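You operate a simulated robot arm through the tools that you are given. There is no shell and no other tool.

You run a simulated robot arm. Do the job below in one go: nothing can be reset, and whatever is moved stays where it is left.

Task
Put things in order on the fitting table top. At the end: the teal block stands where the white foam stood; the pink clip stands on top of the blue spacer; the white foam stands where the green crayon stood; the green crayon stands where the pink clip stood; whatever was shut is shut again. Leave all else as you found it, and nothing knocked over.

The check looks at the end state, three seconds after you hand in, the way a careful person would. Anything else that was tipped, shoved, dropped, spilled or broken makes it a failure.

Robot
A 7-joint arm with a two-finger parallel gripper, fixed in place. Base frame: the origin is at the foot of the arm, x ahead of it, y to its left, z up; the work surface is at about z = 0.842. Lengths are in m, angles in degrees, forces in N, time in s.
With the tool pointing down near the work surface it reaches from about 0.24 to 0.68 m from the base axis. Its first joint turns from -66.0 to 66.0 degrees. Payload 2.4 kg.
Tool frame: the origin (TCP) lies between the finger pads and is the grasp point; the fingertips stand 0.03 m ahead of it; z points along the fingers, y is the line along which they close. Largest opening 0.094 m; finger width 0.028, thickness 0.01; the body of the gripper, 0.05 by 0.096 m, starts 0.055 m behind the TCP.
Orientation is told as [roll, pitch, yaw] about the base's x, y, z axes, in that order, counted from this pose: with the fingers straight down and closing along the base's y, the tool's x points along the base's -x, its y along +y and its z along -z.

Tools
- The arm moves only by the tool move_arm. Its argument "deltas" is a list of rows, each an object of numbers (a shift or turn left out is 0, a gripper value left out holds the last): "tx", "ty", "tz": the shift along the tool's x, y, z in units of 30 mm (1.0 is 30 mm); "wx", "wy", "wz": the turn, a rotation vector about the tool's x, y, z in units of 8 degrees (1.0 is 8 degrees); "fingers": the finger opening in mm, from 0 to 94. In form: [{"tx": .., "ty": .., "tz": .., "wx": .., "wy": .., "wz": .., "fingers": ..}, ...]. A call has 1 to 20 rows; each row shifts and turns the commanded pose from where the row before left it, along the tool's axes as they then stand. A call with a number of a shift or a turn outside -1 to 1 is refused whole. Rows are played at 5 a second. More than 0.05 m and 8.6 degrees between two rows, or a gripper value outside its range, and nothing of the call is played. Where a pose cannot be reached the arm comes as near as it can. A force on the tool above 40 N (or 10 N above the force at the start of the call, whichever is more), or a blocked arm, ends the call early, and 0.2 s more pass. The fingers move at their own pace (about 0.153 m/s each) and stop on an object; they squeeze with about 40 N. The grip force told is the motor's: it shows also when the fingers shut on nothing. Time passes only in rows, and 0.2 s behind the last, so rows that do not move let the fingers close. It gives the time, the measured TCP pose, the force on the tool (base axes), the opening and the grip force at its end, in the units of the frame above (readings bear some noise), with the torque about the TCP (base axes, N m) and any sound that the robot's microphone picked up.
- Cameras (640 x 400 px; columns grow to the right, rows downward): "scene" is fixed at [0.04, 0.4867, 1.4271]; the picture's right is [-0.66, -0.75, 0.00], its down [-0.54, 0.47, -0.70] and it looks along [0.52, -0.46, -0.72] (base axes); focal length 298 px, centre (320, 200). "wrist" rides on the gripper at [0.076, 0.014, -0.102] in the tool frame; the picture's right is [-0.18, 0.98, 0.00], its down [-0.75, -0.14, -0.64] and it looks along [-0.63, -0.12, 0.77] (tool axes); focal length 243 px, centre (320, 200).
- camera(camera): a new picture of that camera. It takes no simulated time.
- measure_at(camera, pixels): there is no depth. For up to 12 entries [column, row, z] of the newest picture of that camera ("zoom" is the newest enlarged one), the place [x, y] in the base frame at which the ray of that pixel passes the height z, good to about 0.002 m. It takes no simulated time.
- inspect(camera, box): a new picture of the part [left, top, right, bottom] of that camera's present view, enlarged. It takes no simulated time.
- finish_job(): hands the job in; it is judged then, once.

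Unless the task says otherwise, let go and move clear before handing in.

The tools are called as a command line: name --argument value ..., lists and objects as JSON in quotes. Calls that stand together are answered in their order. move_arm: Moves the arm, as the interface text tells. Its arguments: {"type":"object","properties":{"deltas":{"type":"array"}},"required":["deltas"]} The other tools are called the same way: camera (camera) takes a picture; measure_at (camera, pixels) gives the place at which the rays of pixels pass given heights; inspect (camera, box) takes an enlarged picture of a part of a camera's view; finish_job () hands the job in.

At the start:

```text
time: 0.0
ee_pos: [0.3305, 0.0758, 1.1442]
tcp_rot: [-0.1, -0.1, 0.0]
force: [0.2, 0.0, 0.0]
wrist_torque: [-0.02, -0.02, 0.03]
opening: 0.0941
grip_force: 0.0
```

scene: 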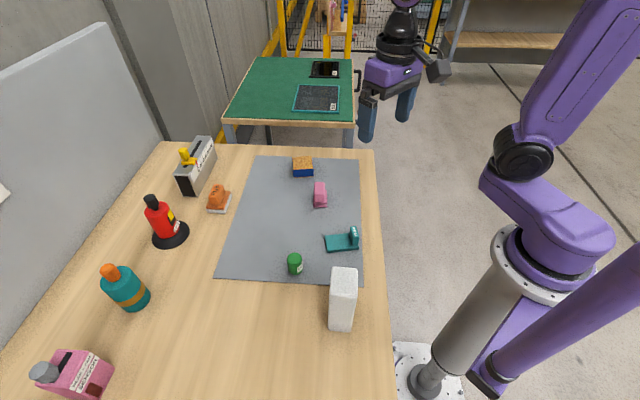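
wrist: 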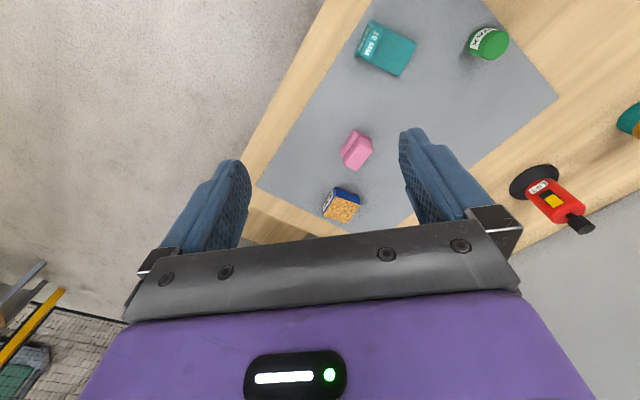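

The scene shows the white foam near (342,298), green crayon at (294,263), teal block at (343,240), pink clip at (320,194) and blue spacer at (303,167). I'll look closer at each before planning.

inspect --camera "scene" --box '[260, 200, 400, 340]'

inspect --camera "scene" --box '[270, 140, 370, 220]'

inspect --camera "wrist" --box '[300, 0, 540, 230]'

inspect --camera "scene" --box '[120, 120, 260, 260]'

```text
2.86 times, centred on (330, 270) of scene
```

zoom: 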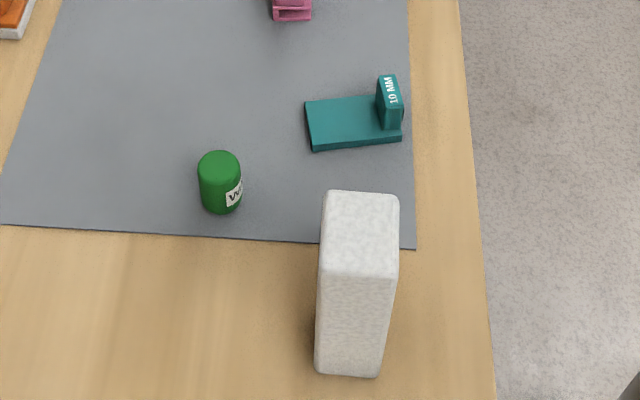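

```text
5.00 times, centred on (320, 180) of scene
```

zoom: 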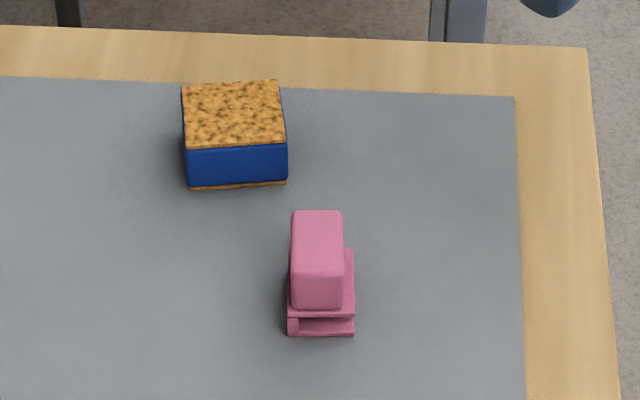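

```text
1.74 times, centred on (420, 115) of wrist
```

zoom: 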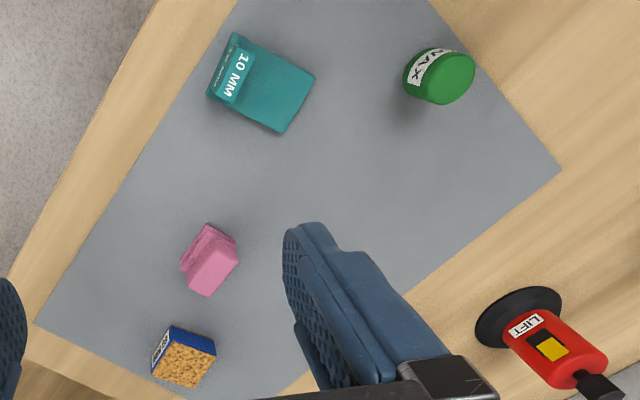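

```text
2.86 times, centred on (190, 190) of scene
```

zoom: 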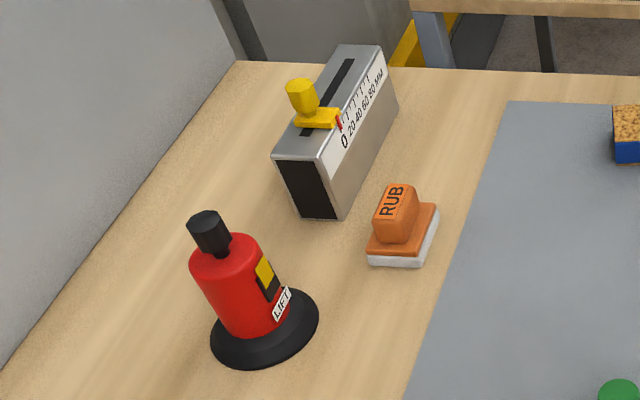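

The zoom shows the teal piece is an L shape (a plate with an upright "10 MM" fin), the pink clip a base with a block on top. Now I'll measure the corners at table height and at estimated top heights.

inspect --camera "scene" --box '[260, 200, 400, 340]'

measure_at --camera "zoom" --pixels '[[314, 374, 0.842], [379, 378, 0.842], [320, 268, 0.92], [320, 268, 0.94], [396, 276, 0.92], [396, 276, 0.94], [328, 192, 0.92], [328, 192, 0.94], [399, 196, 0.94], [220, 213, 0.842], [201, 205, 0.842], [242, 205, 0.842]]'

measure_at --camera "zoom" --pixels '[[314, 151, 0.842], [402, 142, 0.842], [306, 101, 0.852], [312, 148, 0.852], [376, 96, 0.852], [388, 130, 0.852], [403, 125, 0.852], [378, 76, 0.875], [396, 75, 0.875], [386, 107, 0.875], [403, 104, 0.875], [219, 165, 0.87]]'

```text
2.86 times, centred on (330, 270) of scene
```

zoom: 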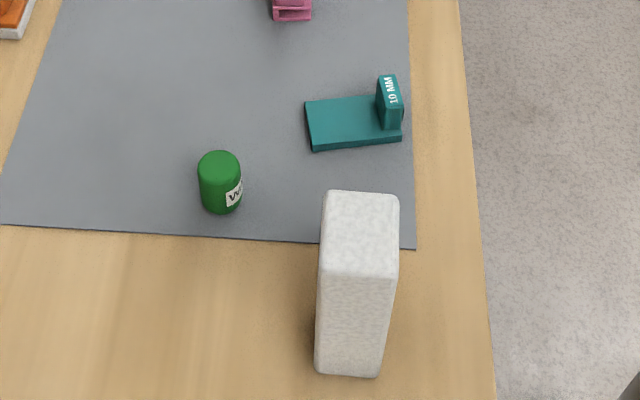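

```text
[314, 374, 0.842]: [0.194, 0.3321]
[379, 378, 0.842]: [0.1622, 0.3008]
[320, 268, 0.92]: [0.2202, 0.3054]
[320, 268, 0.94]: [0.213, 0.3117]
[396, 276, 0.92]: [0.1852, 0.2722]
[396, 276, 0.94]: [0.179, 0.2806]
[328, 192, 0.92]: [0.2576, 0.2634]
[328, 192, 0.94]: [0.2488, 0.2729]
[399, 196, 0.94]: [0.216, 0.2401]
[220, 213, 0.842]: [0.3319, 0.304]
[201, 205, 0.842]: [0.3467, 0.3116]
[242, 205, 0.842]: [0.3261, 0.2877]
```

```text
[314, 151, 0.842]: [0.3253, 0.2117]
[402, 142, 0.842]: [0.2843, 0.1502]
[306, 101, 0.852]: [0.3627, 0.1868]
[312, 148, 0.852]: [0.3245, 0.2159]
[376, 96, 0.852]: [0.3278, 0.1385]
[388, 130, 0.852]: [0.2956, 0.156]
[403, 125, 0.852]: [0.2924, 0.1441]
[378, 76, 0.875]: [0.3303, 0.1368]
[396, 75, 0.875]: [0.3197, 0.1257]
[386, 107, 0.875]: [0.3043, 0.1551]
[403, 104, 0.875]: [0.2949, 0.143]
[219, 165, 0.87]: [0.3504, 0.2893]
```

The foam measures roughly 0.042 square, standing about 0.155 tall around (0.192, 0.302). Now the clip and spacer corners in the 5x zoom.

inspect --camera "scene" --box '[270, 140, 370, 220]'

measure_at --camera "zoom" --pixels '[[190, 188, 0.842], [287, 184, 0.842], [187, 149, 0.867], [286, 143, 0.867], [182, 87, 0.867], [278, 82, 0.867], [187, 149, 0.862], [286, 143, 0.862], [182, 87, 0.862], [278, 82, 0.862]]'

measure_at --camera "zoom" --pixels '[[288, 335, 0.842], [354, 334, 0.842], [288, 316, 0.852], [354, 315, 0.852], [354, 250, 0.852], [293, 305, 0.875], [342, 308, 0.875], [294, 212, 0.875], [341, 213, 0.875], [292, 272, 0.885], [343, 272, 0.885]]'

```text
5.00 times, centred on (320, 180) of scene
```

zoom: 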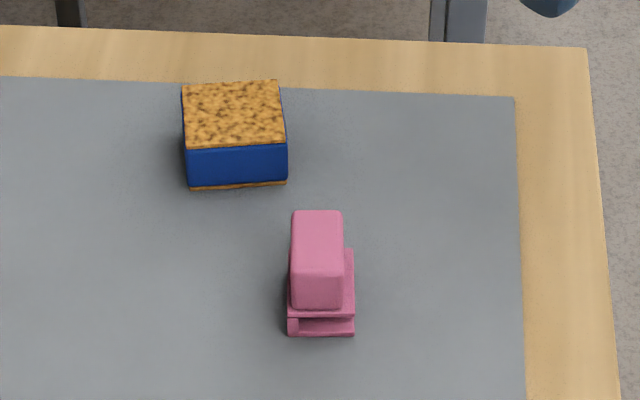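

```text
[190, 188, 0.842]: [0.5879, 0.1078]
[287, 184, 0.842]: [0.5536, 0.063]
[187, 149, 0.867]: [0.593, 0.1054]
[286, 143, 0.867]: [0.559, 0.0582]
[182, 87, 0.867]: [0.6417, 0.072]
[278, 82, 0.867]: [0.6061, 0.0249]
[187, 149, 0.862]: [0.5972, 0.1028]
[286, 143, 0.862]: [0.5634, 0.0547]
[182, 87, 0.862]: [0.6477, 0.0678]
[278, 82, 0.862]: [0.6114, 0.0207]
```

```text
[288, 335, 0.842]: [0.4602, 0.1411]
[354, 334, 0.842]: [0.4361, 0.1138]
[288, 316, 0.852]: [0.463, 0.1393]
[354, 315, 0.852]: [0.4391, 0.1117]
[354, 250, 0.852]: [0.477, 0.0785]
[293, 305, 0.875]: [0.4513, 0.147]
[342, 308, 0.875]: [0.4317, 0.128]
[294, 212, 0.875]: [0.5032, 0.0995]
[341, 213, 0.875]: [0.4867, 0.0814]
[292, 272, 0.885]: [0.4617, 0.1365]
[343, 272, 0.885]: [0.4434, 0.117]
```

The spacer is about 0.056 square with its top near z=0.873, centred at about (0.594, 0.069). The clip's base is around (0.468, 0.110), with its short axis at about 47°. I'll move above the clip, yaw −43°, and look with the wrist camera.

move_arm --deltas '[{"tx": -0.8, "ty": 0.23, "tz": 0.83}, {"tx": -0.8, "ty": 0.23, "tz": 0.83}, {"tx": -0.8, "ty": 0.23, "tz": 0.83}, {"tx": -0.8, "ty": 0.23, "tz": 0.83}, {"tx": -0.8, "ty": 0.22, "tz": 0.8}, {"wz": 0.9}, {"wz": 0.9}, {"wz": 0.9}, {"wz": 0.9}, {"wz": 0.9}, {"wz": 0.875}, {}, {}]'

camera --camera "wrist"

camera --camera "scene"

```text
time: 2.8
ee_pos: [0.4488, 0.1094, 1.0223]
tcp_rot: [0.0, 0.0, -43.0]
force: [0.1, 0.2, 0.1]
wrist_torque: [0.01, -0.01, -0.02]
opening: 0.094
grip_force: 0.0
```

```text
taken
```

wrist: 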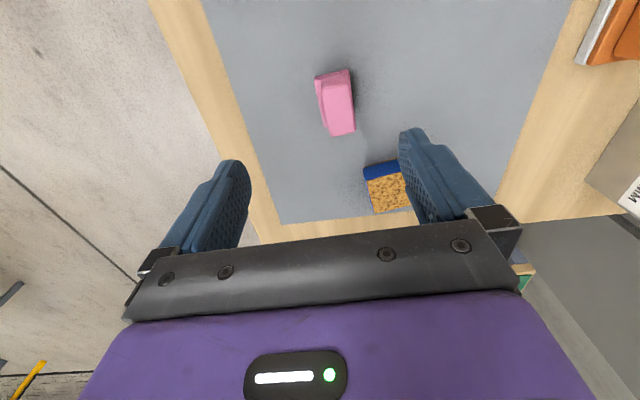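

```text
taken
```

scene: 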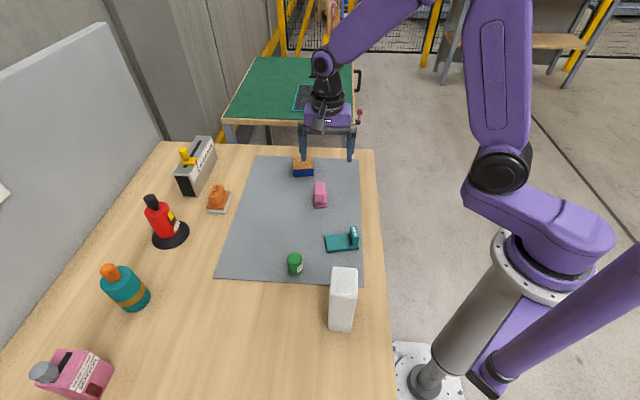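

The wrist view shows the clip at (337,102) and the spacer at (388,185). I'll zoom in on the clip to get its shape and angle.

inspect --camera "wrist" --box '[280, 40, 440, 220]'

inspect --camera "wrist" --box '[296, 50, 376, 150]'

inspect --camera "scene" --box '[295, 170, 345, 220]'

```text
2.22 times, centred on (360, 130) of wrist
```

zoom: 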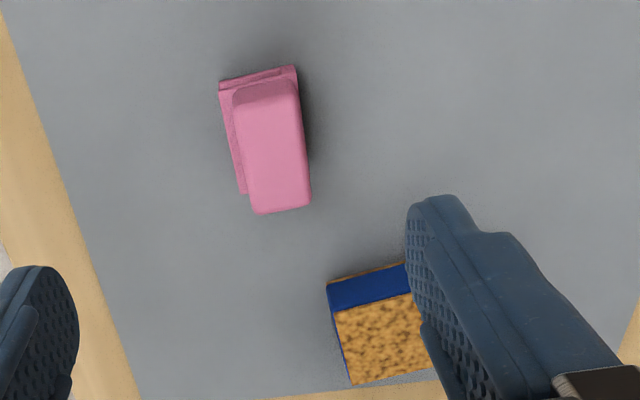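

```text
4.00 times, centred on (336, 100) of wrist
```

zoom: 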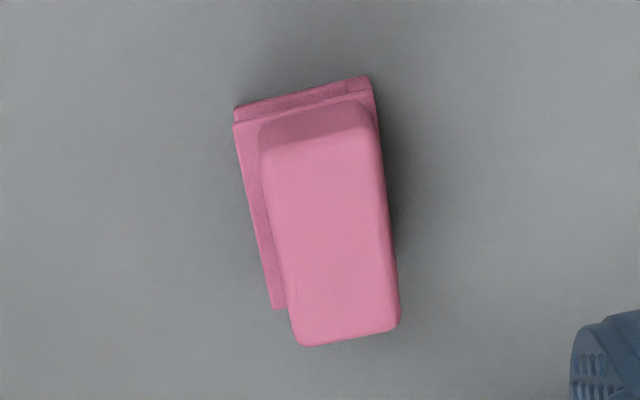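

```text
8.00 times, centred on (320, 195) of scene
```

zoom: 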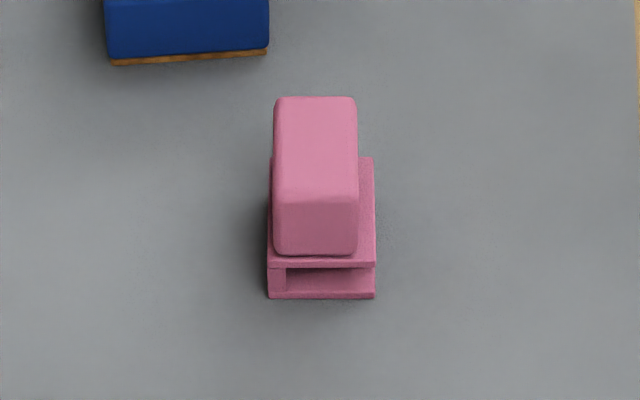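

I'll measure the clip block's corners from both views at several heights, to fix its height and position.

measure_at --camera "zoom" --pixels '[[268, 298, 0.843], [374, 298, 0.843], [267, 264, 0.855], [375, 265, 0.855], [373, 157, 0.855], [274, 198, 0.875], [358, 200, 0.875], [275, 98, 0.875], [356, 98, 0.875], [274, 198, 0.885], [358, 200, 0.885], [275, 98, 0.885]]'

inspect --camera "wrist" --box '[296, 50, 376, 150]'

measure_at --camera "zoom" --pixels '[[236, 108, 0.843], [370, 76, 0.843], [236, 122, 0.855], [374, 93, 0.855], [273, 309, 0.855], [262, 145, 0.875], [378, 135, 0.875], [397, 326, 0.875], [300, 343, 0.875], [262, 145, 0.885], [397, 326, 0.885], [300, 343, 0.885]]'

```text
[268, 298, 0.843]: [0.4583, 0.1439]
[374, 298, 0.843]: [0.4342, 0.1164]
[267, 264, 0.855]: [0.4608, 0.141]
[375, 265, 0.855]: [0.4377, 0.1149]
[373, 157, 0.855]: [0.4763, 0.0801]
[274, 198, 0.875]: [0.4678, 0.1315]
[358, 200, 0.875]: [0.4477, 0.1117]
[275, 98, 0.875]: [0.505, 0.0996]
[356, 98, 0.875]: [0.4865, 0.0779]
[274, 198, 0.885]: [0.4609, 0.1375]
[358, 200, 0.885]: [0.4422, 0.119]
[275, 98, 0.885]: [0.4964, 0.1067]
```

```text
4.00 times, centred on (336, 100) of wrist
```

zoom: 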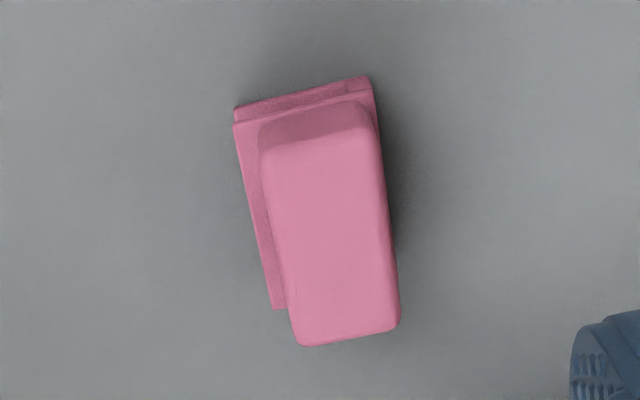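

```text
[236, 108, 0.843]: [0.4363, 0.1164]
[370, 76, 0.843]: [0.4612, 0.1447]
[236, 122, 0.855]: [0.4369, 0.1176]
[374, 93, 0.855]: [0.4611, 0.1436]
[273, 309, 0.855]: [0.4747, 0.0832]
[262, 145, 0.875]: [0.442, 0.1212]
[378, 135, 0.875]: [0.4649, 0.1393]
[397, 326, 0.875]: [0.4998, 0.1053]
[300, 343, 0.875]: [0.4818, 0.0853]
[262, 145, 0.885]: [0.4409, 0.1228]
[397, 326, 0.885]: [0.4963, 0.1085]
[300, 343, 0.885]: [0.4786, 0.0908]
```

Both views agree: the clip's block tops out at about z=0.885, is about 0.027 wide with its centre at (0.470, 0.114) and yaw −42°, and the wider bracket reaches up to about 0.855. I'll centre over it with a 60 mm opening and descend so the fingertips stay just above the bracket.

move_arm --deltas '[{"tx": -0.4, "ty": 0.59, "wz": -0.12, "fingers": 60}, {"tz": 0.8}, {"tz": 0.8}, {"tz": 0.8}, {"tz": 0.8}, {"tz": 0.6}, {}, {}]'

camera --camera "wrist"

inspect --camera "scene" --box '[280, 140, 370, 220]'

```text
time: 4.6
ee_pos: [0.471, 0.1153, 0.9066]
tcp_rot: [0.0, 0.0, -42.0]
force: [0.2, 0.5, 0.4]
wrist_torque: [-0.02, -0.01, -0.01]
opening: 0.0602
grip_force: 0.1
```

```text
taken
```

wrist: 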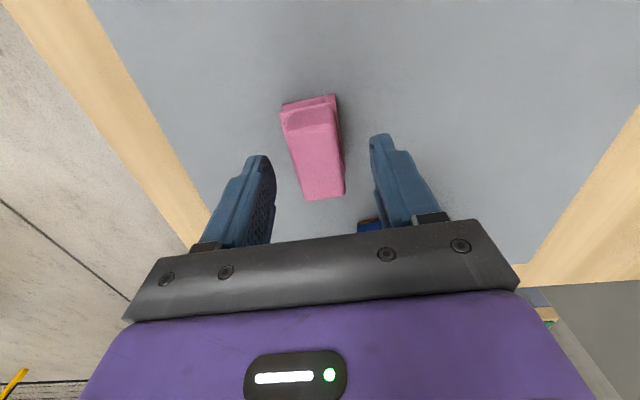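

```text
5.00 times, centred on (325, 180) of scene
```

zoom: 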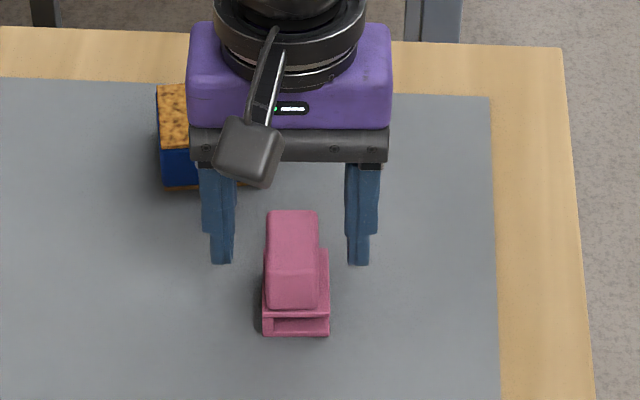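

The wrist picture shows the clip (315,150) between the two fingers, with the TCP at (0.471, 0.115, 0.907). I'll lower to about 0.889 and close.

move_arm --deltas '[{"tz": 0.3}, {"tz": 0.27}, {}, {"fingers": 0}, {}, {}, {}]'

camera --camera "wrist"

inspect --camera "scene" --box '[280, 140, 370, 220]'

```text
time: 6.2
ee_pos: [0.4691, 0.1146, 0.8892]
tcp_rot: [0.1, 0.0, -42.0]
force: [-0.1, -0.3, 1.5]
wrist_torque: [0.01, 0.02, 0.02]
opening: 0.0348
grip_force: 40.1
```

```text
taken
```

wrist: 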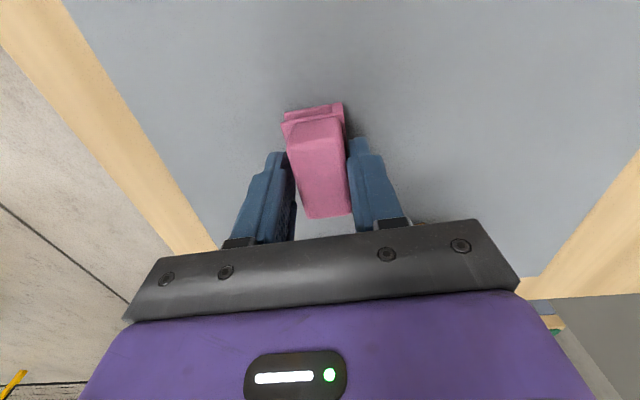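

```text
5.00 times, centred on (325, 180) of scene
```

zoom: 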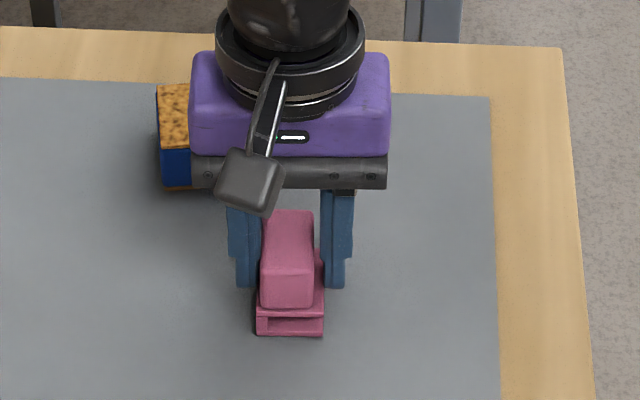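

The opening stopped at 34.8 mm, wider than the 27 mm block, so the tips may be on the bracket rather than the block. I'll zoom in to check.

inspect --camera "wrist" --box '[250, 80, 390, 240]'

inspect --camera "scene" --box '[305, 170, 365, 220]'

```text
2.50 times, centred on (320, 160) of wrist
```

zoom: 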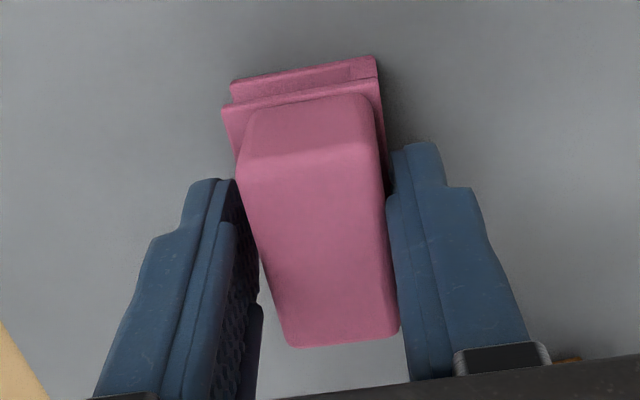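

```text
8.00 times, centred on (335, 195) of scene
```

zoom: 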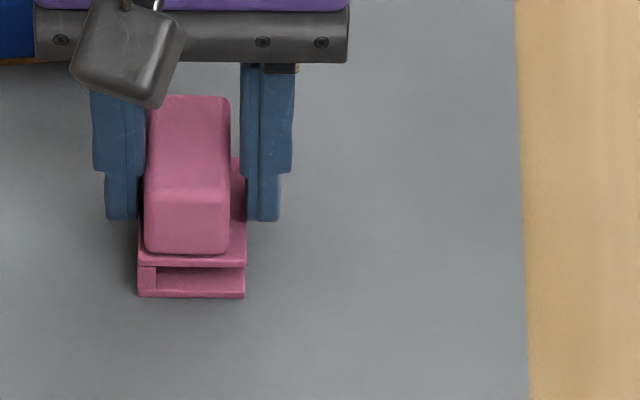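

The fingertips are pressing on the bracket's top plate edge (right finger at the bracket's right side). I'll open, rise 7 mm so the tips clear the bracket, and re-grip on the block itself.

move_arm --deltas '[{"fingers": 55}, {}, {"tz": -0.23}, {}, {"fingers": 0}, {}, {}, {}]'

inspect --camera "wrist" --box '[250, 80, 390, 240]'

inspect --camera "scene" --box '[305, 170, 365, 220]'

```text
time: 8.0
ee_pos: [0.4705, 0.1143, 0.8957]
tcp_rot: [0.0, -0.1, -42.0]
force: [0.3, 0.6, 2.3]
wrist_torque: [0.0, 0.01, -0.01]
opening: 0.0265
grip_force: 40.5
```

```text
2.50 times, centred on (320, 160) of wrist
```

zoom: 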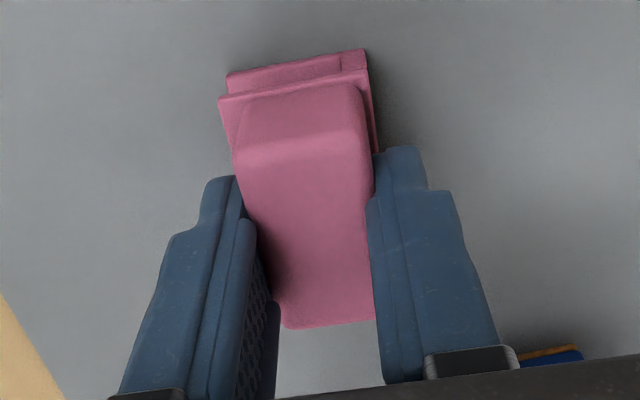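

```text
8.00 times, centred on (335, 195) of scene
```

zoom: 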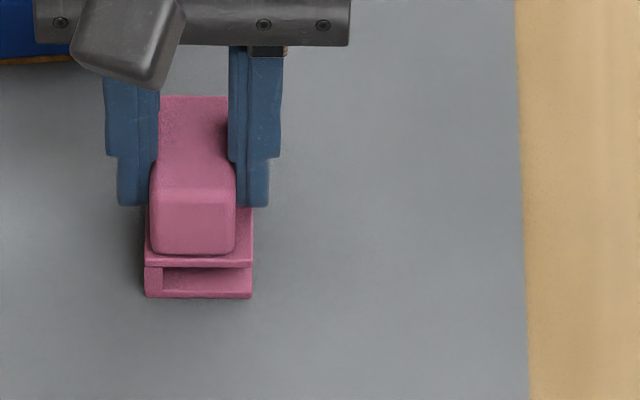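

The opening is now 26.5 mm on the block itself, a good grip. I'll lift straight up and back off a little to view the spacer from the wrist camera.

move_arm --deltas '[{"tz": -0.5}, {"tz": -0.8}, {"tz": -0.9}, {"tz": -0.9}, {"tx": 0.6, "ty": -0.55}, {"tx": 0.6, "ty": -0.55}, {}, {}]'

camera --camera "wrist"

camera --camera "scene"

```text
time: 9.8
ee_pos: [0.4204, 0.1134, 0.9903]
tcp_rot: [-0.1, 0.0, -42.0]
force: [0.0, -0.1, -0.2]
wrist_torque: [-0.02, -0.01, -0.01]
opening: 0.0265
grip_force: 40.3
```

```text
taken
```

wrist: 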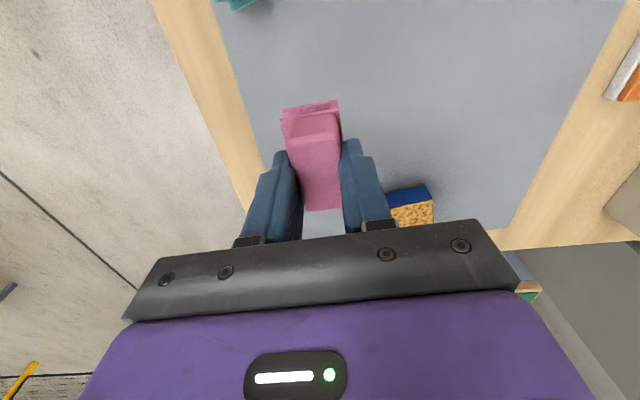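

```text
taken
```

scene: 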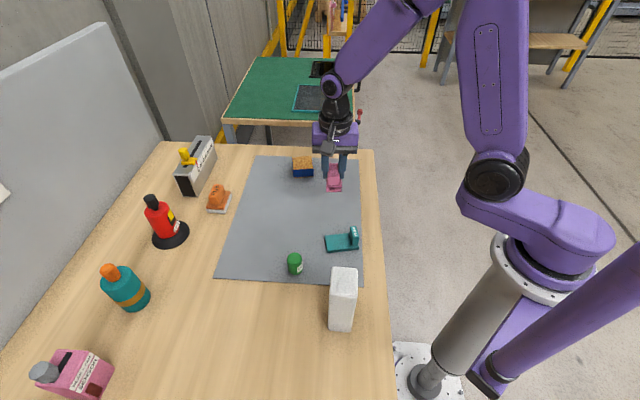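

The clip is held level. I'll measure the spacer's visible corners in a wrist zoom around (410,205) and compare with the scene.

inspect --camera "wrist" --box '[370, 170, 450, 240]'

inspect --camera "scene" --box '[280, 145, 330, 190]'

```text
5.71 times, centred on (410, 205) of wrist
```

zoom: 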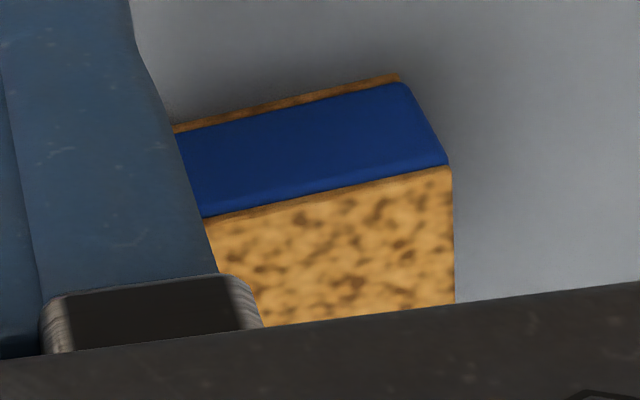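

```text
8.89 times, centred on (305, 168) of scene
```

zoom: 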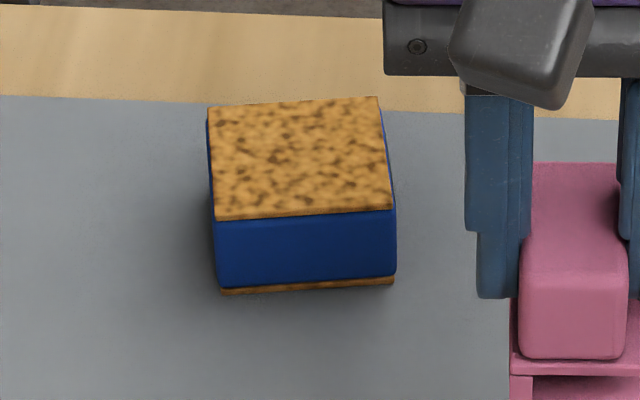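

measure_at --camera "zoom" --pixels '[[221, 293, 0.842], [393, 283, 0.842], [216, 219, 0.872], [391, 209, 0.872], [208, 109, 0.872], [378, 97, 0.872], [216, 219, 0.876], [391, 209, 0.876], [208, 109, 0.876], [378, 97, 0.876]]'

inspect --camera "wrist" --box '[370, 170, 450, 240]'

measure_at --camera "zoom" --pixels '[[399, 75, 0.842], [178, 128, 0.842], [451, 168, 0.872], [208, 217, 0.872], [455, 298, 0.872], [451, 168, 0.876], [208, 217, 0.876], [455, 298, 0.876]]'

```text
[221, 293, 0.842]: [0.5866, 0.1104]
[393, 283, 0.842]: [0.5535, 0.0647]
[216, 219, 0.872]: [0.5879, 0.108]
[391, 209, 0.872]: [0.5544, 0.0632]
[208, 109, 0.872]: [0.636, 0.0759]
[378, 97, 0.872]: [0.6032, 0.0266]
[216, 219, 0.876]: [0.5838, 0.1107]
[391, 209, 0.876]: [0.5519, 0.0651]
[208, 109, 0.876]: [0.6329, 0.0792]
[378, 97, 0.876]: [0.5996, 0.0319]
```

```text
5.71 times, centred on (410, 205) of wrist
```

zoom: 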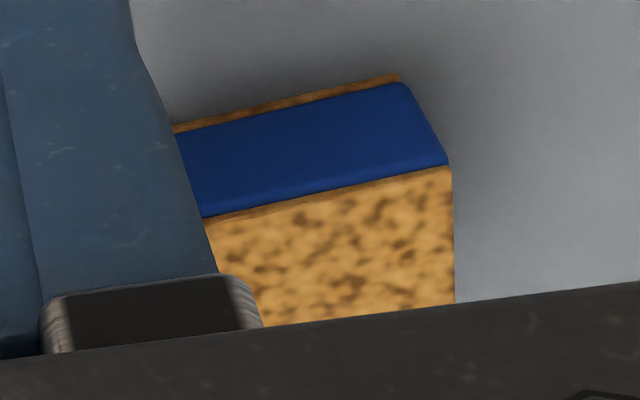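

```text
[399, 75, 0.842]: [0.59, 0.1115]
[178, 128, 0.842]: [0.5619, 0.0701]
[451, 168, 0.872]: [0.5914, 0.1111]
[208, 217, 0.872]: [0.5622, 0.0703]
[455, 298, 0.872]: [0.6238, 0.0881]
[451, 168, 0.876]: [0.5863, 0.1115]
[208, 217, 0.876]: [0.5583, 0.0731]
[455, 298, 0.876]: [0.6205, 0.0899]
```

The spacer's top is confirmed at z≈0.873, with its centre at about (0.594, 0.070) and edges at −34.5°. I'll carry the clip over it, aligning the yaw.

move_arm --deltas '[{"tx": -0.88, "ty": 0.483}, {"tx": -0.88, "ty": 0.483}, {"tx": -0.88, "ty": 0.483}, {"tx": -0.88, "ty": 0.483}, {"tx": -0.88, "ty": 0.483}, {"tx": -0.88, "ty": 0.483}, {"wz": -0.94}, {}, {}, {}]'

camera --camera "wrist"

inspect --camera "scene" --box '[260, 120, 350, 200]'

```text
time: 12.0
ee_pos: [0.5973, 0.0732, 0.9893]
tcp_rot: [0.0, 0.0, -34.5]
force: [0.5, 0.2, -0.5]
wrist_torque: [-0.02, 0.02, 0.0]
opening: 0.0267
grip_force: 40.3
```

```text
taken
```

wrist: 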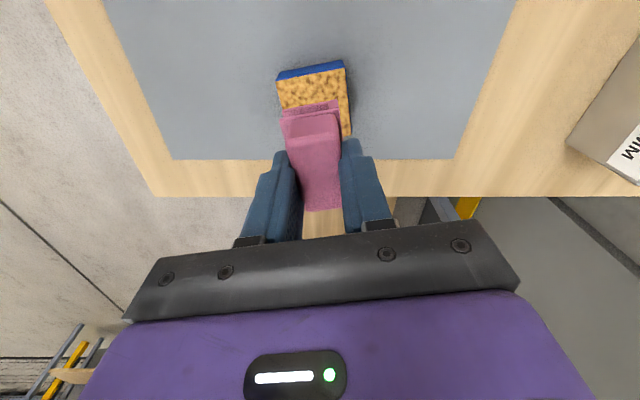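

```text
5.00 times, centred on (305, 160) of scene
```

zoom: 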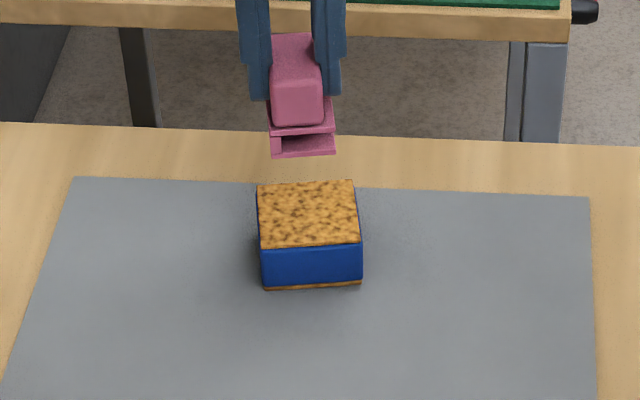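

The clip hangs above the spacer with its sides parallel to the cork top. I'll go down to about 10 mm above contact and check alignment.

move_arm --deltas '[{"tz": 0.6}, {"tz": 0.6}, {"tz": 0.5}, {}, {}]'

inspect --camera "scene" --box '[275, 130, 335, 190]'

inspect --camera "wrist" --box '[240, 60, 400, 220]'

```text
time: 13.2
ee_pos: [0.595, 0.0715, 0.9388]
tcp_rot: [0.0, 0.0, -34.5]
force: [0.2, 0.4, -0.5]
wrist_torque: [0.0, -0.01, -0.02]
opening: 0.0268
grip_force: 40.6
```

```text
6.67 times, centred on (305, 160) of scene
```

zoom: 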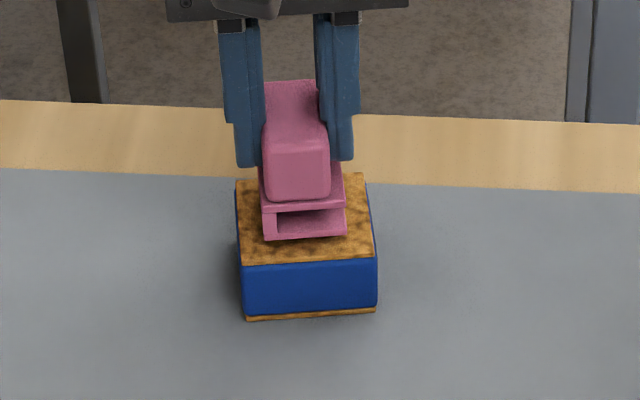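

```text
2.50 times, centred on (320, 140) of wrist
```

zoom: 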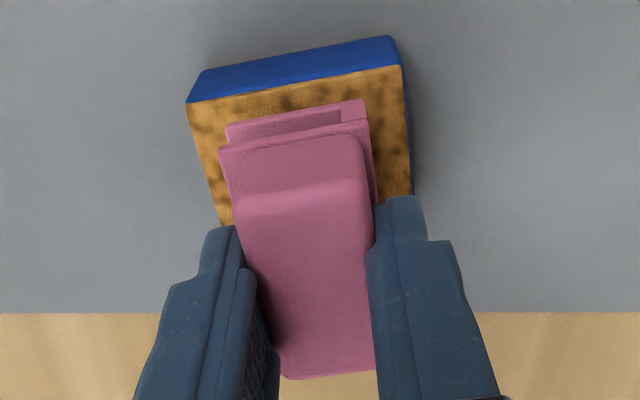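

I'll measure the clip's bottom corners against the cork edges at their heights to verify centring.

measure_at --camera "zoom" --pixels '[[226, 128, 0.885], [366, 99, 0.885], [190, 102, 0.873], [400, 66, 0.873]]'

inspect --camera "scene" --box '[275, 130, 335, 190]'

measure_at --camera "zoom" --pixels '[[265, 240, 0.885], [346, 235, 0.885], [240, 264, 0.873], [376, 258, 0.873], [367, 175, 0.873], [236, 181, 0.873], [341, 165, 0.897]]'

```text
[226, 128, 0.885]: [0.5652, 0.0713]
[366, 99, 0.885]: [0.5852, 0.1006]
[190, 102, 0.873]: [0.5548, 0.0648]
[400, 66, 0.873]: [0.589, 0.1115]
```

```text
6.67 times, centred on (305, 160) of scene
```

zoom: 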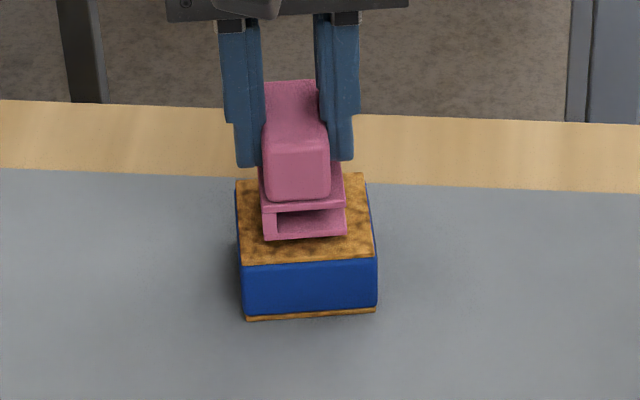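

```text
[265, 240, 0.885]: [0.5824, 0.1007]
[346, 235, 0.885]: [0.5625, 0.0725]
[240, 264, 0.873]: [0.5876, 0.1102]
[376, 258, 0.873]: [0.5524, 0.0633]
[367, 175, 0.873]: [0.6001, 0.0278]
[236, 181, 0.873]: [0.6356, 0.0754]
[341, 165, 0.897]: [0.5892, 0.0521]
```

The clip's front edge midpoint is about 3 mm inside the spacer's front edge and the back is similar, so it's centred. I'll lower to contact in small steps.

move_arm --deltas '[{"tz": 0.2}, {"tz": 0.13}, {}, {}]'

inspect --camera "scene" --box '[275, 130, 335, 190]'

```text
time: 14.2
ee_pos: [0.5973, 0.0719, 0.9304]
tcp_rot: [0.2, -0.2, -34.4]
force: [-5.4, 1.5, 29.5]
wrist_torque: [-0.01, 0.4, -0.01]
opening: 0.0271
grip_force: 40.4
```

```text
6.67 times, centred on (305, 160) of scene
```

zoom: 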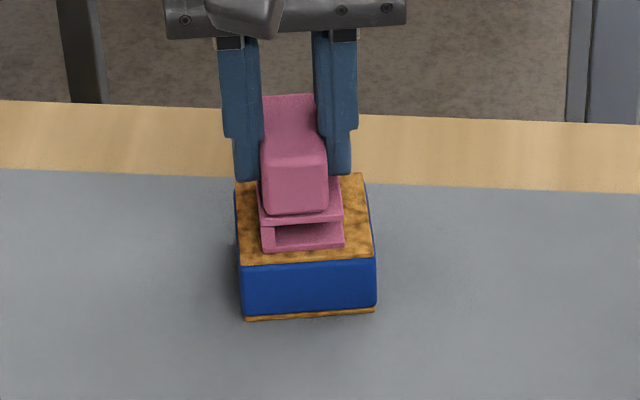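

Contact: 29.5 N upward at z=0.930. I'll back off slightly to relieve the force before releasing.

move_arm --deltas '[{"tz": -0.04}, {}]'

```text
time: 14.8
ee_pos: [0.5967, 0.073, 0.931]
tcp_rot: [0.0, -0.2, -34.5]
force: [1.5, 1.8, 22.1]
wrist_torque: [0.05, -0.04, 0.0]
opening: 0.0265
grip_force: 39.8
```

Force dropped to 22 N after 1.2 mm. I'll back off about 3 mm more.

move_arm --deltas '[{"tz": -0.05}, {"tz": -0.05}, {}]'

inspect --camera "scene" --box '[275, 130, 335, 190]'

```text
time: 15.6
ee_pos: [0.5958, 0.0717, 0.9328]
tcp_rot: [-0.3, 0.2, -34.5]
force: [-0.2, -0.4, 0.1]
wrist_torque: [0.01, 0.01, 0.02]
opening: 0.0268
grip_force: 39.9
```

```text
6.67 times, centred on (305, 160) of scene
```

zoom: 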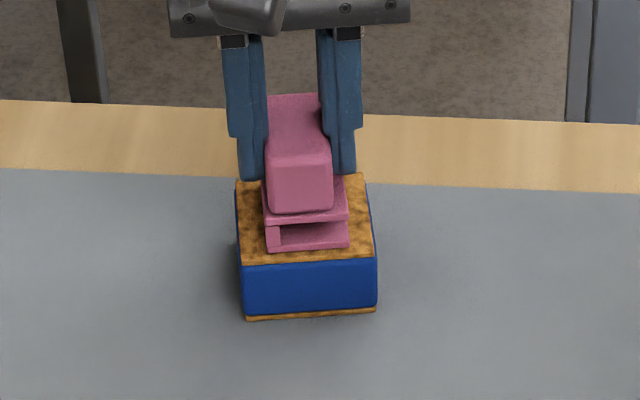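

Force is now about zero, so the clip is within a millimetre of resting. I'll open the fingers and rise straight up.

move_arm --deltas '[{"tz": 0.03}, {}, {"fingers": 45}, {}, {}, {"tz": -0.5}, {"tz": -0.9}, {"tz": -0.9}, {"tz": -0.9}, {}]'

inspect --camera "scene" --box '[275, 130, 335, 190]'

inspect --camera "wrist" --box '[240, 20, 400, 180]'

```text
time: 17.8
ee_pos: [0.5974, 0.073, 1.0284]
tcp_rot: [0.0, 0.0, -34.5]
force: [-0.2, -0.2, -0.7]
wrist_torque: [0.02, 0.01, 0.01]
opening: 0.045
grip_force: 0.0
```

```text
6.67 times, centred on (305, 160) of scene
```

zoom: 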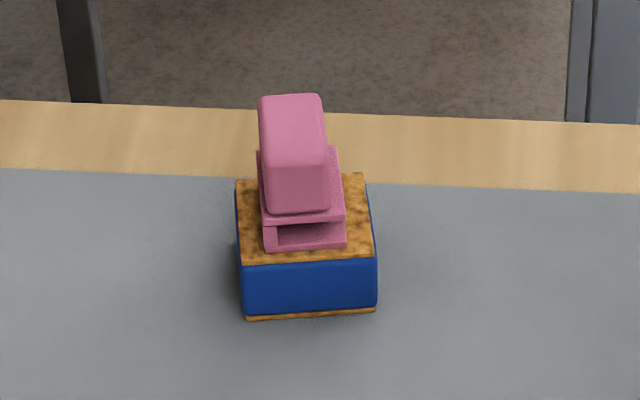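

```text
2.50 times, centred on (320, 100) of wrist
```

zoom: 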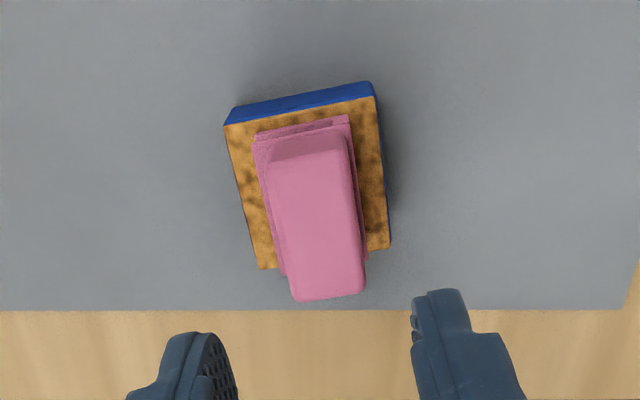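

The clip now rests squarely on the spacer's cork top. Next is the green crayon: I'll travel above it, turn to yaw 45° (which also matches the foam's edges and keeps the camera clear of the foam) and look.

move_arm --deltas '[{"tz": -0.5, "fingers": 60}, {"tx": 0.933, "ty": 0.073}, {"tx": 0.933, "ty": 0.073}, {"tx": 0.933, "ty": 0.073}, {"tx": 0.933, "ty": 0.073}, {"tx": 0.933, "ty": 0.073}, {"tx": 0.933, "ty": 0.073}, {"tx": 0.933, "ty": 0.073}, {"tx": 0.933, "ty": 0.073}, {"tx": 0.933, "ty": 0.073}, {"tx": 0.933, "ty": 0.073}, {"tx": 0.933, "ty": 0.073}, {"tx": 0.933, "ty": 0.073}, {}]'

move_arm --deltas '[{"wz": -0.994}, {"wz": -0.994}, {"wz": -0.994}, {"wz": -0.994}, {"wz": -0.994}, {"wz": -0.994}, {"wz": -0.994}, {"wz": -0.994}, {"wz": -0.994}, {"wz": -0.994}, {}, {}]'

camera --camera "wrist"

camera --camera "scene"

```text
time: 20.8
ee_pos: [0.3338, 0.2835, 1.0429]
tcp_rot: [0.0, -0.1, -34.5]
force: [0.4, 0.1, -0.3]
wrist_torque: [-0.02, -0.02, -0.01]
opening: 0.0601
grip_force: 0.1
```

```text
time: 23.4
ee_pos: [0.3339, 0.2833, 1.0421]
tcp_rot: [0.1, 0.1, 45.0]
force: [-0.8, -0.4, -0.2]
wrist_torque: [0.01, -0.02, -0.01]
opening: 0.0601
grip_force: 0.1
```

```text
taken
```

wrist: 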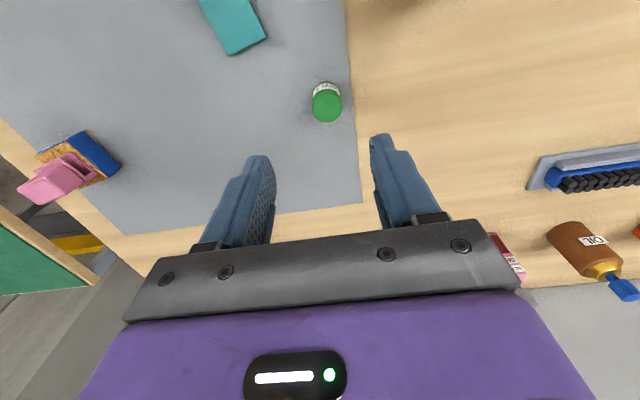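

```text
taken
```

scene: 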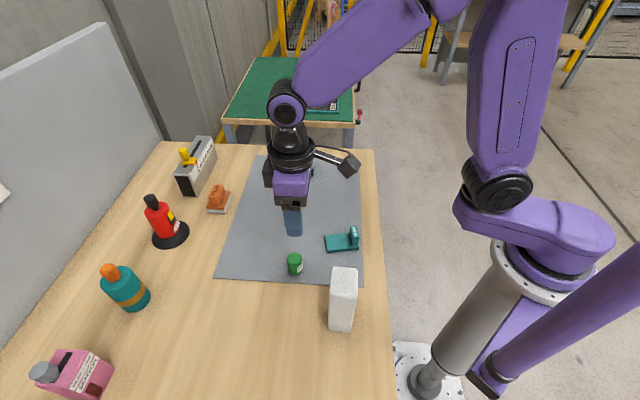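

The crayon shows at wrist (327,103). I'll zoom on it in both views and measure its base and top.

inspect --camera "wrist" --box '[300, 75, 350, 130]'

inspect --camera "scene" --box '[275, 240, 315, 285]'

```text
7.27 times, centred on (325, 102) of wrist
```

zoom: 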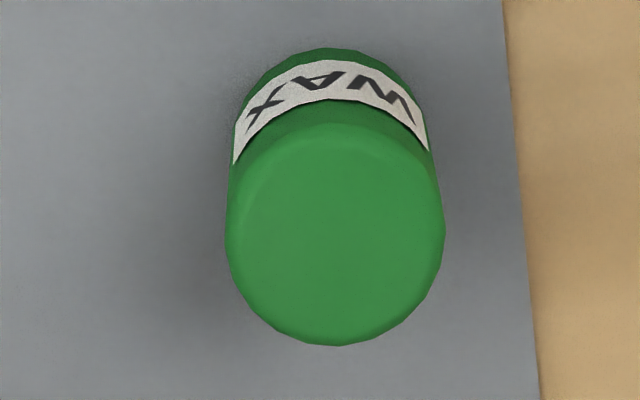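

```text
8.89 times, centred on (295, 262) of scene
```

zoom: 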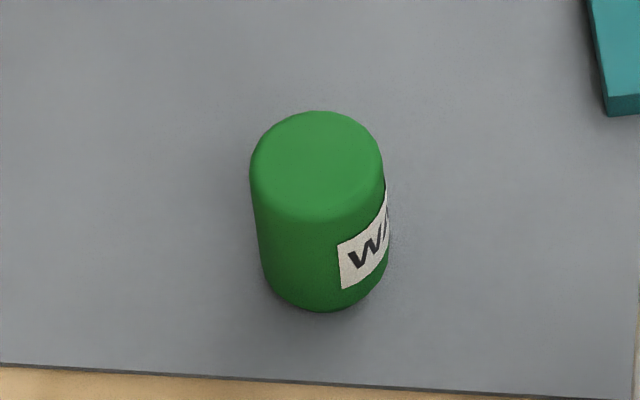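

measure_at --camera "zoom" --pixels '[[323, 311, 0.842], [251, 165, 0.875], [382, 162, 0.875], [318, 111, 0.875], [318, 165, 0.875], [251, 165, 0.88], [382, 162, 0.88], [318, 111, 0.88], [318, 165, 0.88]]'

inspect --camera "wrist" --box '[300, 75, 350, 130]'

measure_at --camera "zoom" --pixels '[[326, 48, 0.842], [226, 240, 0.875], [445, 230, 0.875], [335, 346, 0.875], [226, 240, 0.88], [445, 230, 0.88], [335, 346, 0.88], [335, 240, 0.875], [335, 240, 0.88]]'

```text
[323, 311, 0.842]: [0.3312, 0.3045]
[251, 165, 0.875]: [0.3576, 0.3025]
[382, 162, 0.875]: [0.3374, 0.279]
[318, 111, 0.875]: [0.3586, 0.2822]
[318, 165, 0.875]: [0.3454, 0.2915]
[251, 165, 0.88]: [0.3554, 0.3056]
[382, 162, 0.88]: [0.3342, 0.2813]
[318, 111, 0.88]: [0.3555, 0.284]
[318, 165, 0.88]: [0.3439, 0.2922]
```

```text
7.27 times, centred on (325, 102) of wrist
```

zoom: 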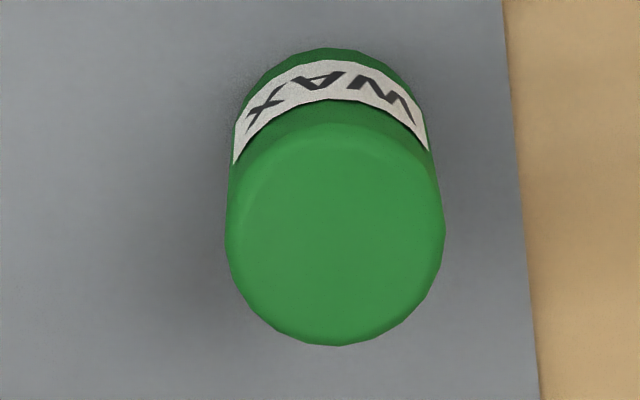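

```text
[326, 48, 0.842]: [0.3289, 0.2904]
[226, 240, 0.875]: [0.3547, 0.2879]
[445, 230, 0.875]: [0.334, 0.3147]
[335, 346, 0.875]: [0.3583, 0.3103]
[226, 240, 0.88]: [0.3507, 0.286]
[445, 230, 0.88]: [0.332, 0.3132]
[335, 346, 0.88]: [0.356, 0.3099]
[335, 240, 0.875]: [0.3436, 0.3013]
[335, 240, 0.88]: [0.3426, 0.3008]
```

The crayon measures about 0.032 across with its top near z=0.882, centred near (0.343, 0.298). I'll centre over it and go down until the fingertips are just above its top, then check.

move_arm --deltas '[{"tx": -0.56, "ty": 0.13}, {"tz": 0.9}, {"tz": 0.9}, {"tz": 0.9}, {"tz": 0.8}, {"tz": 0.6}, {}, {}]'

camera --camera "wrist"

inspect --camera "scene" --box '[240, 180, 380, 300]'

```text
time: 25.2
ee_pos: [0.3439, 0.2996, 0.9201]
tcp_rot: [0.0, 0.0, 45.0]
force: [0.0, 0.1, 0.5]
wrist_torque: [0.02, 0.01, -0.01]
opening: 0.06
grip_force: 0.0
```

```text
taken
```

wrist: 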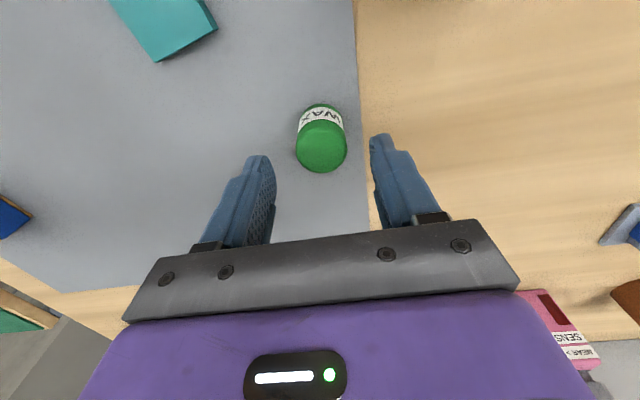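

```text
3.33 times, centred on (310, 240) of scene
```

zoom: 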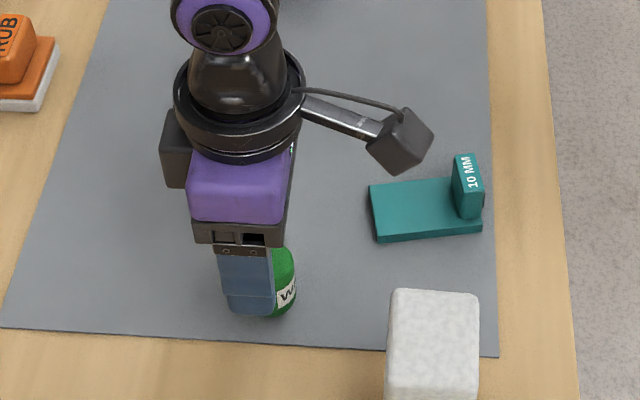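

The crayon sits at (321,147) between the fingers, 3 mm or so toward the base. I'll nudge, descend to z≈0.880 and close.

move_arm --deltas '[{"tx": 0.08}, {"tz": 0.5}, {"tz": 0.5}, {"tz": 0.3}, {}, {"fingers": 0}, {}, {}, {}]'

camera --camera "wrist"

inspect --camera "scene" --box '[240, 180, 380, 300]'

```text
time: 27.2
ee_pos: [0.3419, 0.297, 0.8807]
tcp_rot: [0.0, 0.0, 45.0]
force: [-0.8, -0.4, 0.6]
wrist_torque: [0.04, -0.01, 0.0]
opening: 0.0309
grip_force: 40.2
```

```text
taken
```

wrist: 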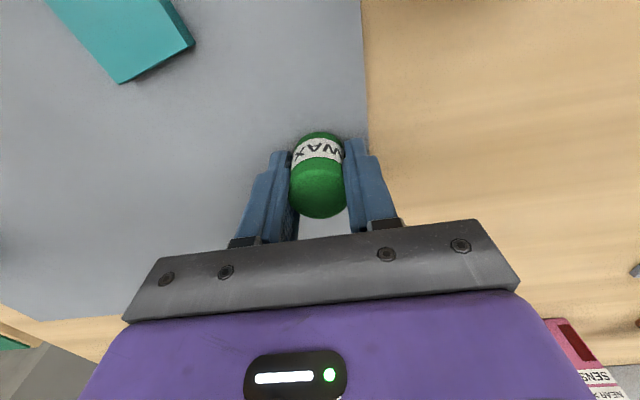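

```text
3.33 times, centred on (310, 240) of scene
```

zoom: 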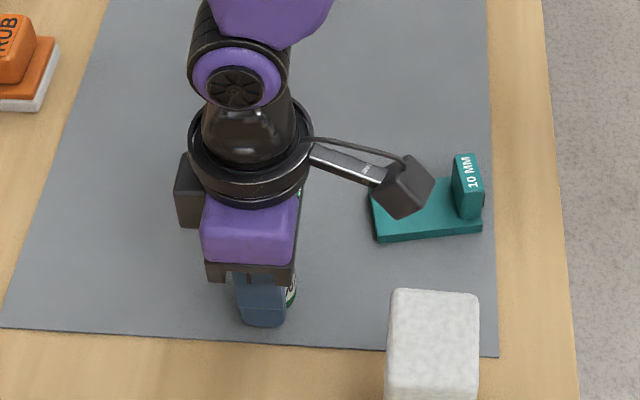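

The crayon is gripped at 30.9 mm with its centre at the TCP, so its spot is (0.342, 0.297). I'll lift it, carry it over the clip's old spot (0.468, 0.113), and check.

move_arm --deltas '[{"tz": -0.6}, {"tz": -0.9}, {"tz": -0.9}, {"tx": 0.171, "ty": -0.913}, {"tx": 0.171, "ty": -0.913}, {"tx": 0.171, "ty": -0.913}, {"tx": 0.171, "ty": -0.913}, {"tx": 0.171, "ty": -0.913}, {"tx": 0.171, "ty": -0.913}, {"tx": 0.171, "ty": -0.913}, {"tx": 0.171, "ty": -0.913}, {}, {}]'

camera --camera "wrist"

camera --camera "scene"

```text
time: 30.0
ee_pos: [0.4679, 0.1138, 0.9527]
tcp_rot: [-0.1, 0.1, 45.0]
force: [0.1, 1.1, -1.6]
wrist_torque: [0.01, 0.02, 0.02]
opening: 0.0308
grip_force: 39.8
```

```text
taken
```

wrist: 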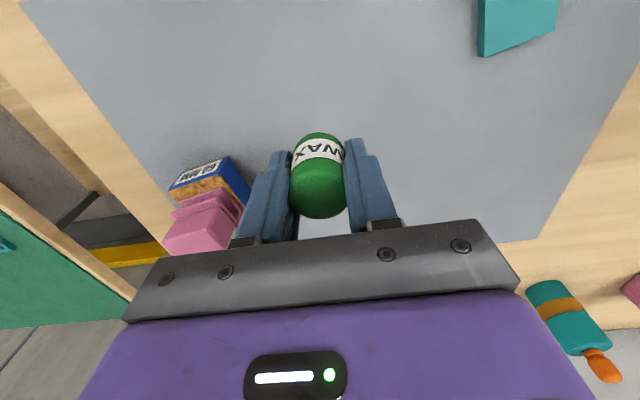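

```text
taken
```

scene: 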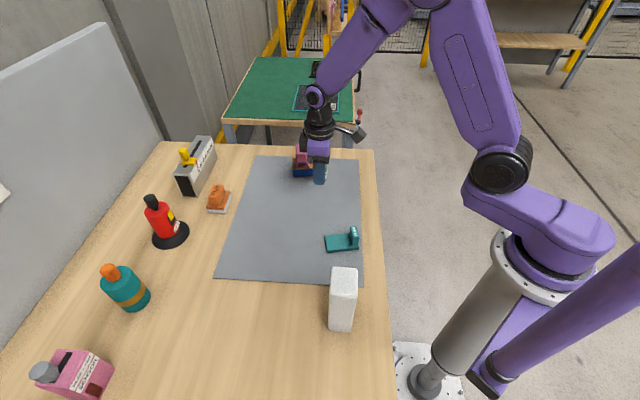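

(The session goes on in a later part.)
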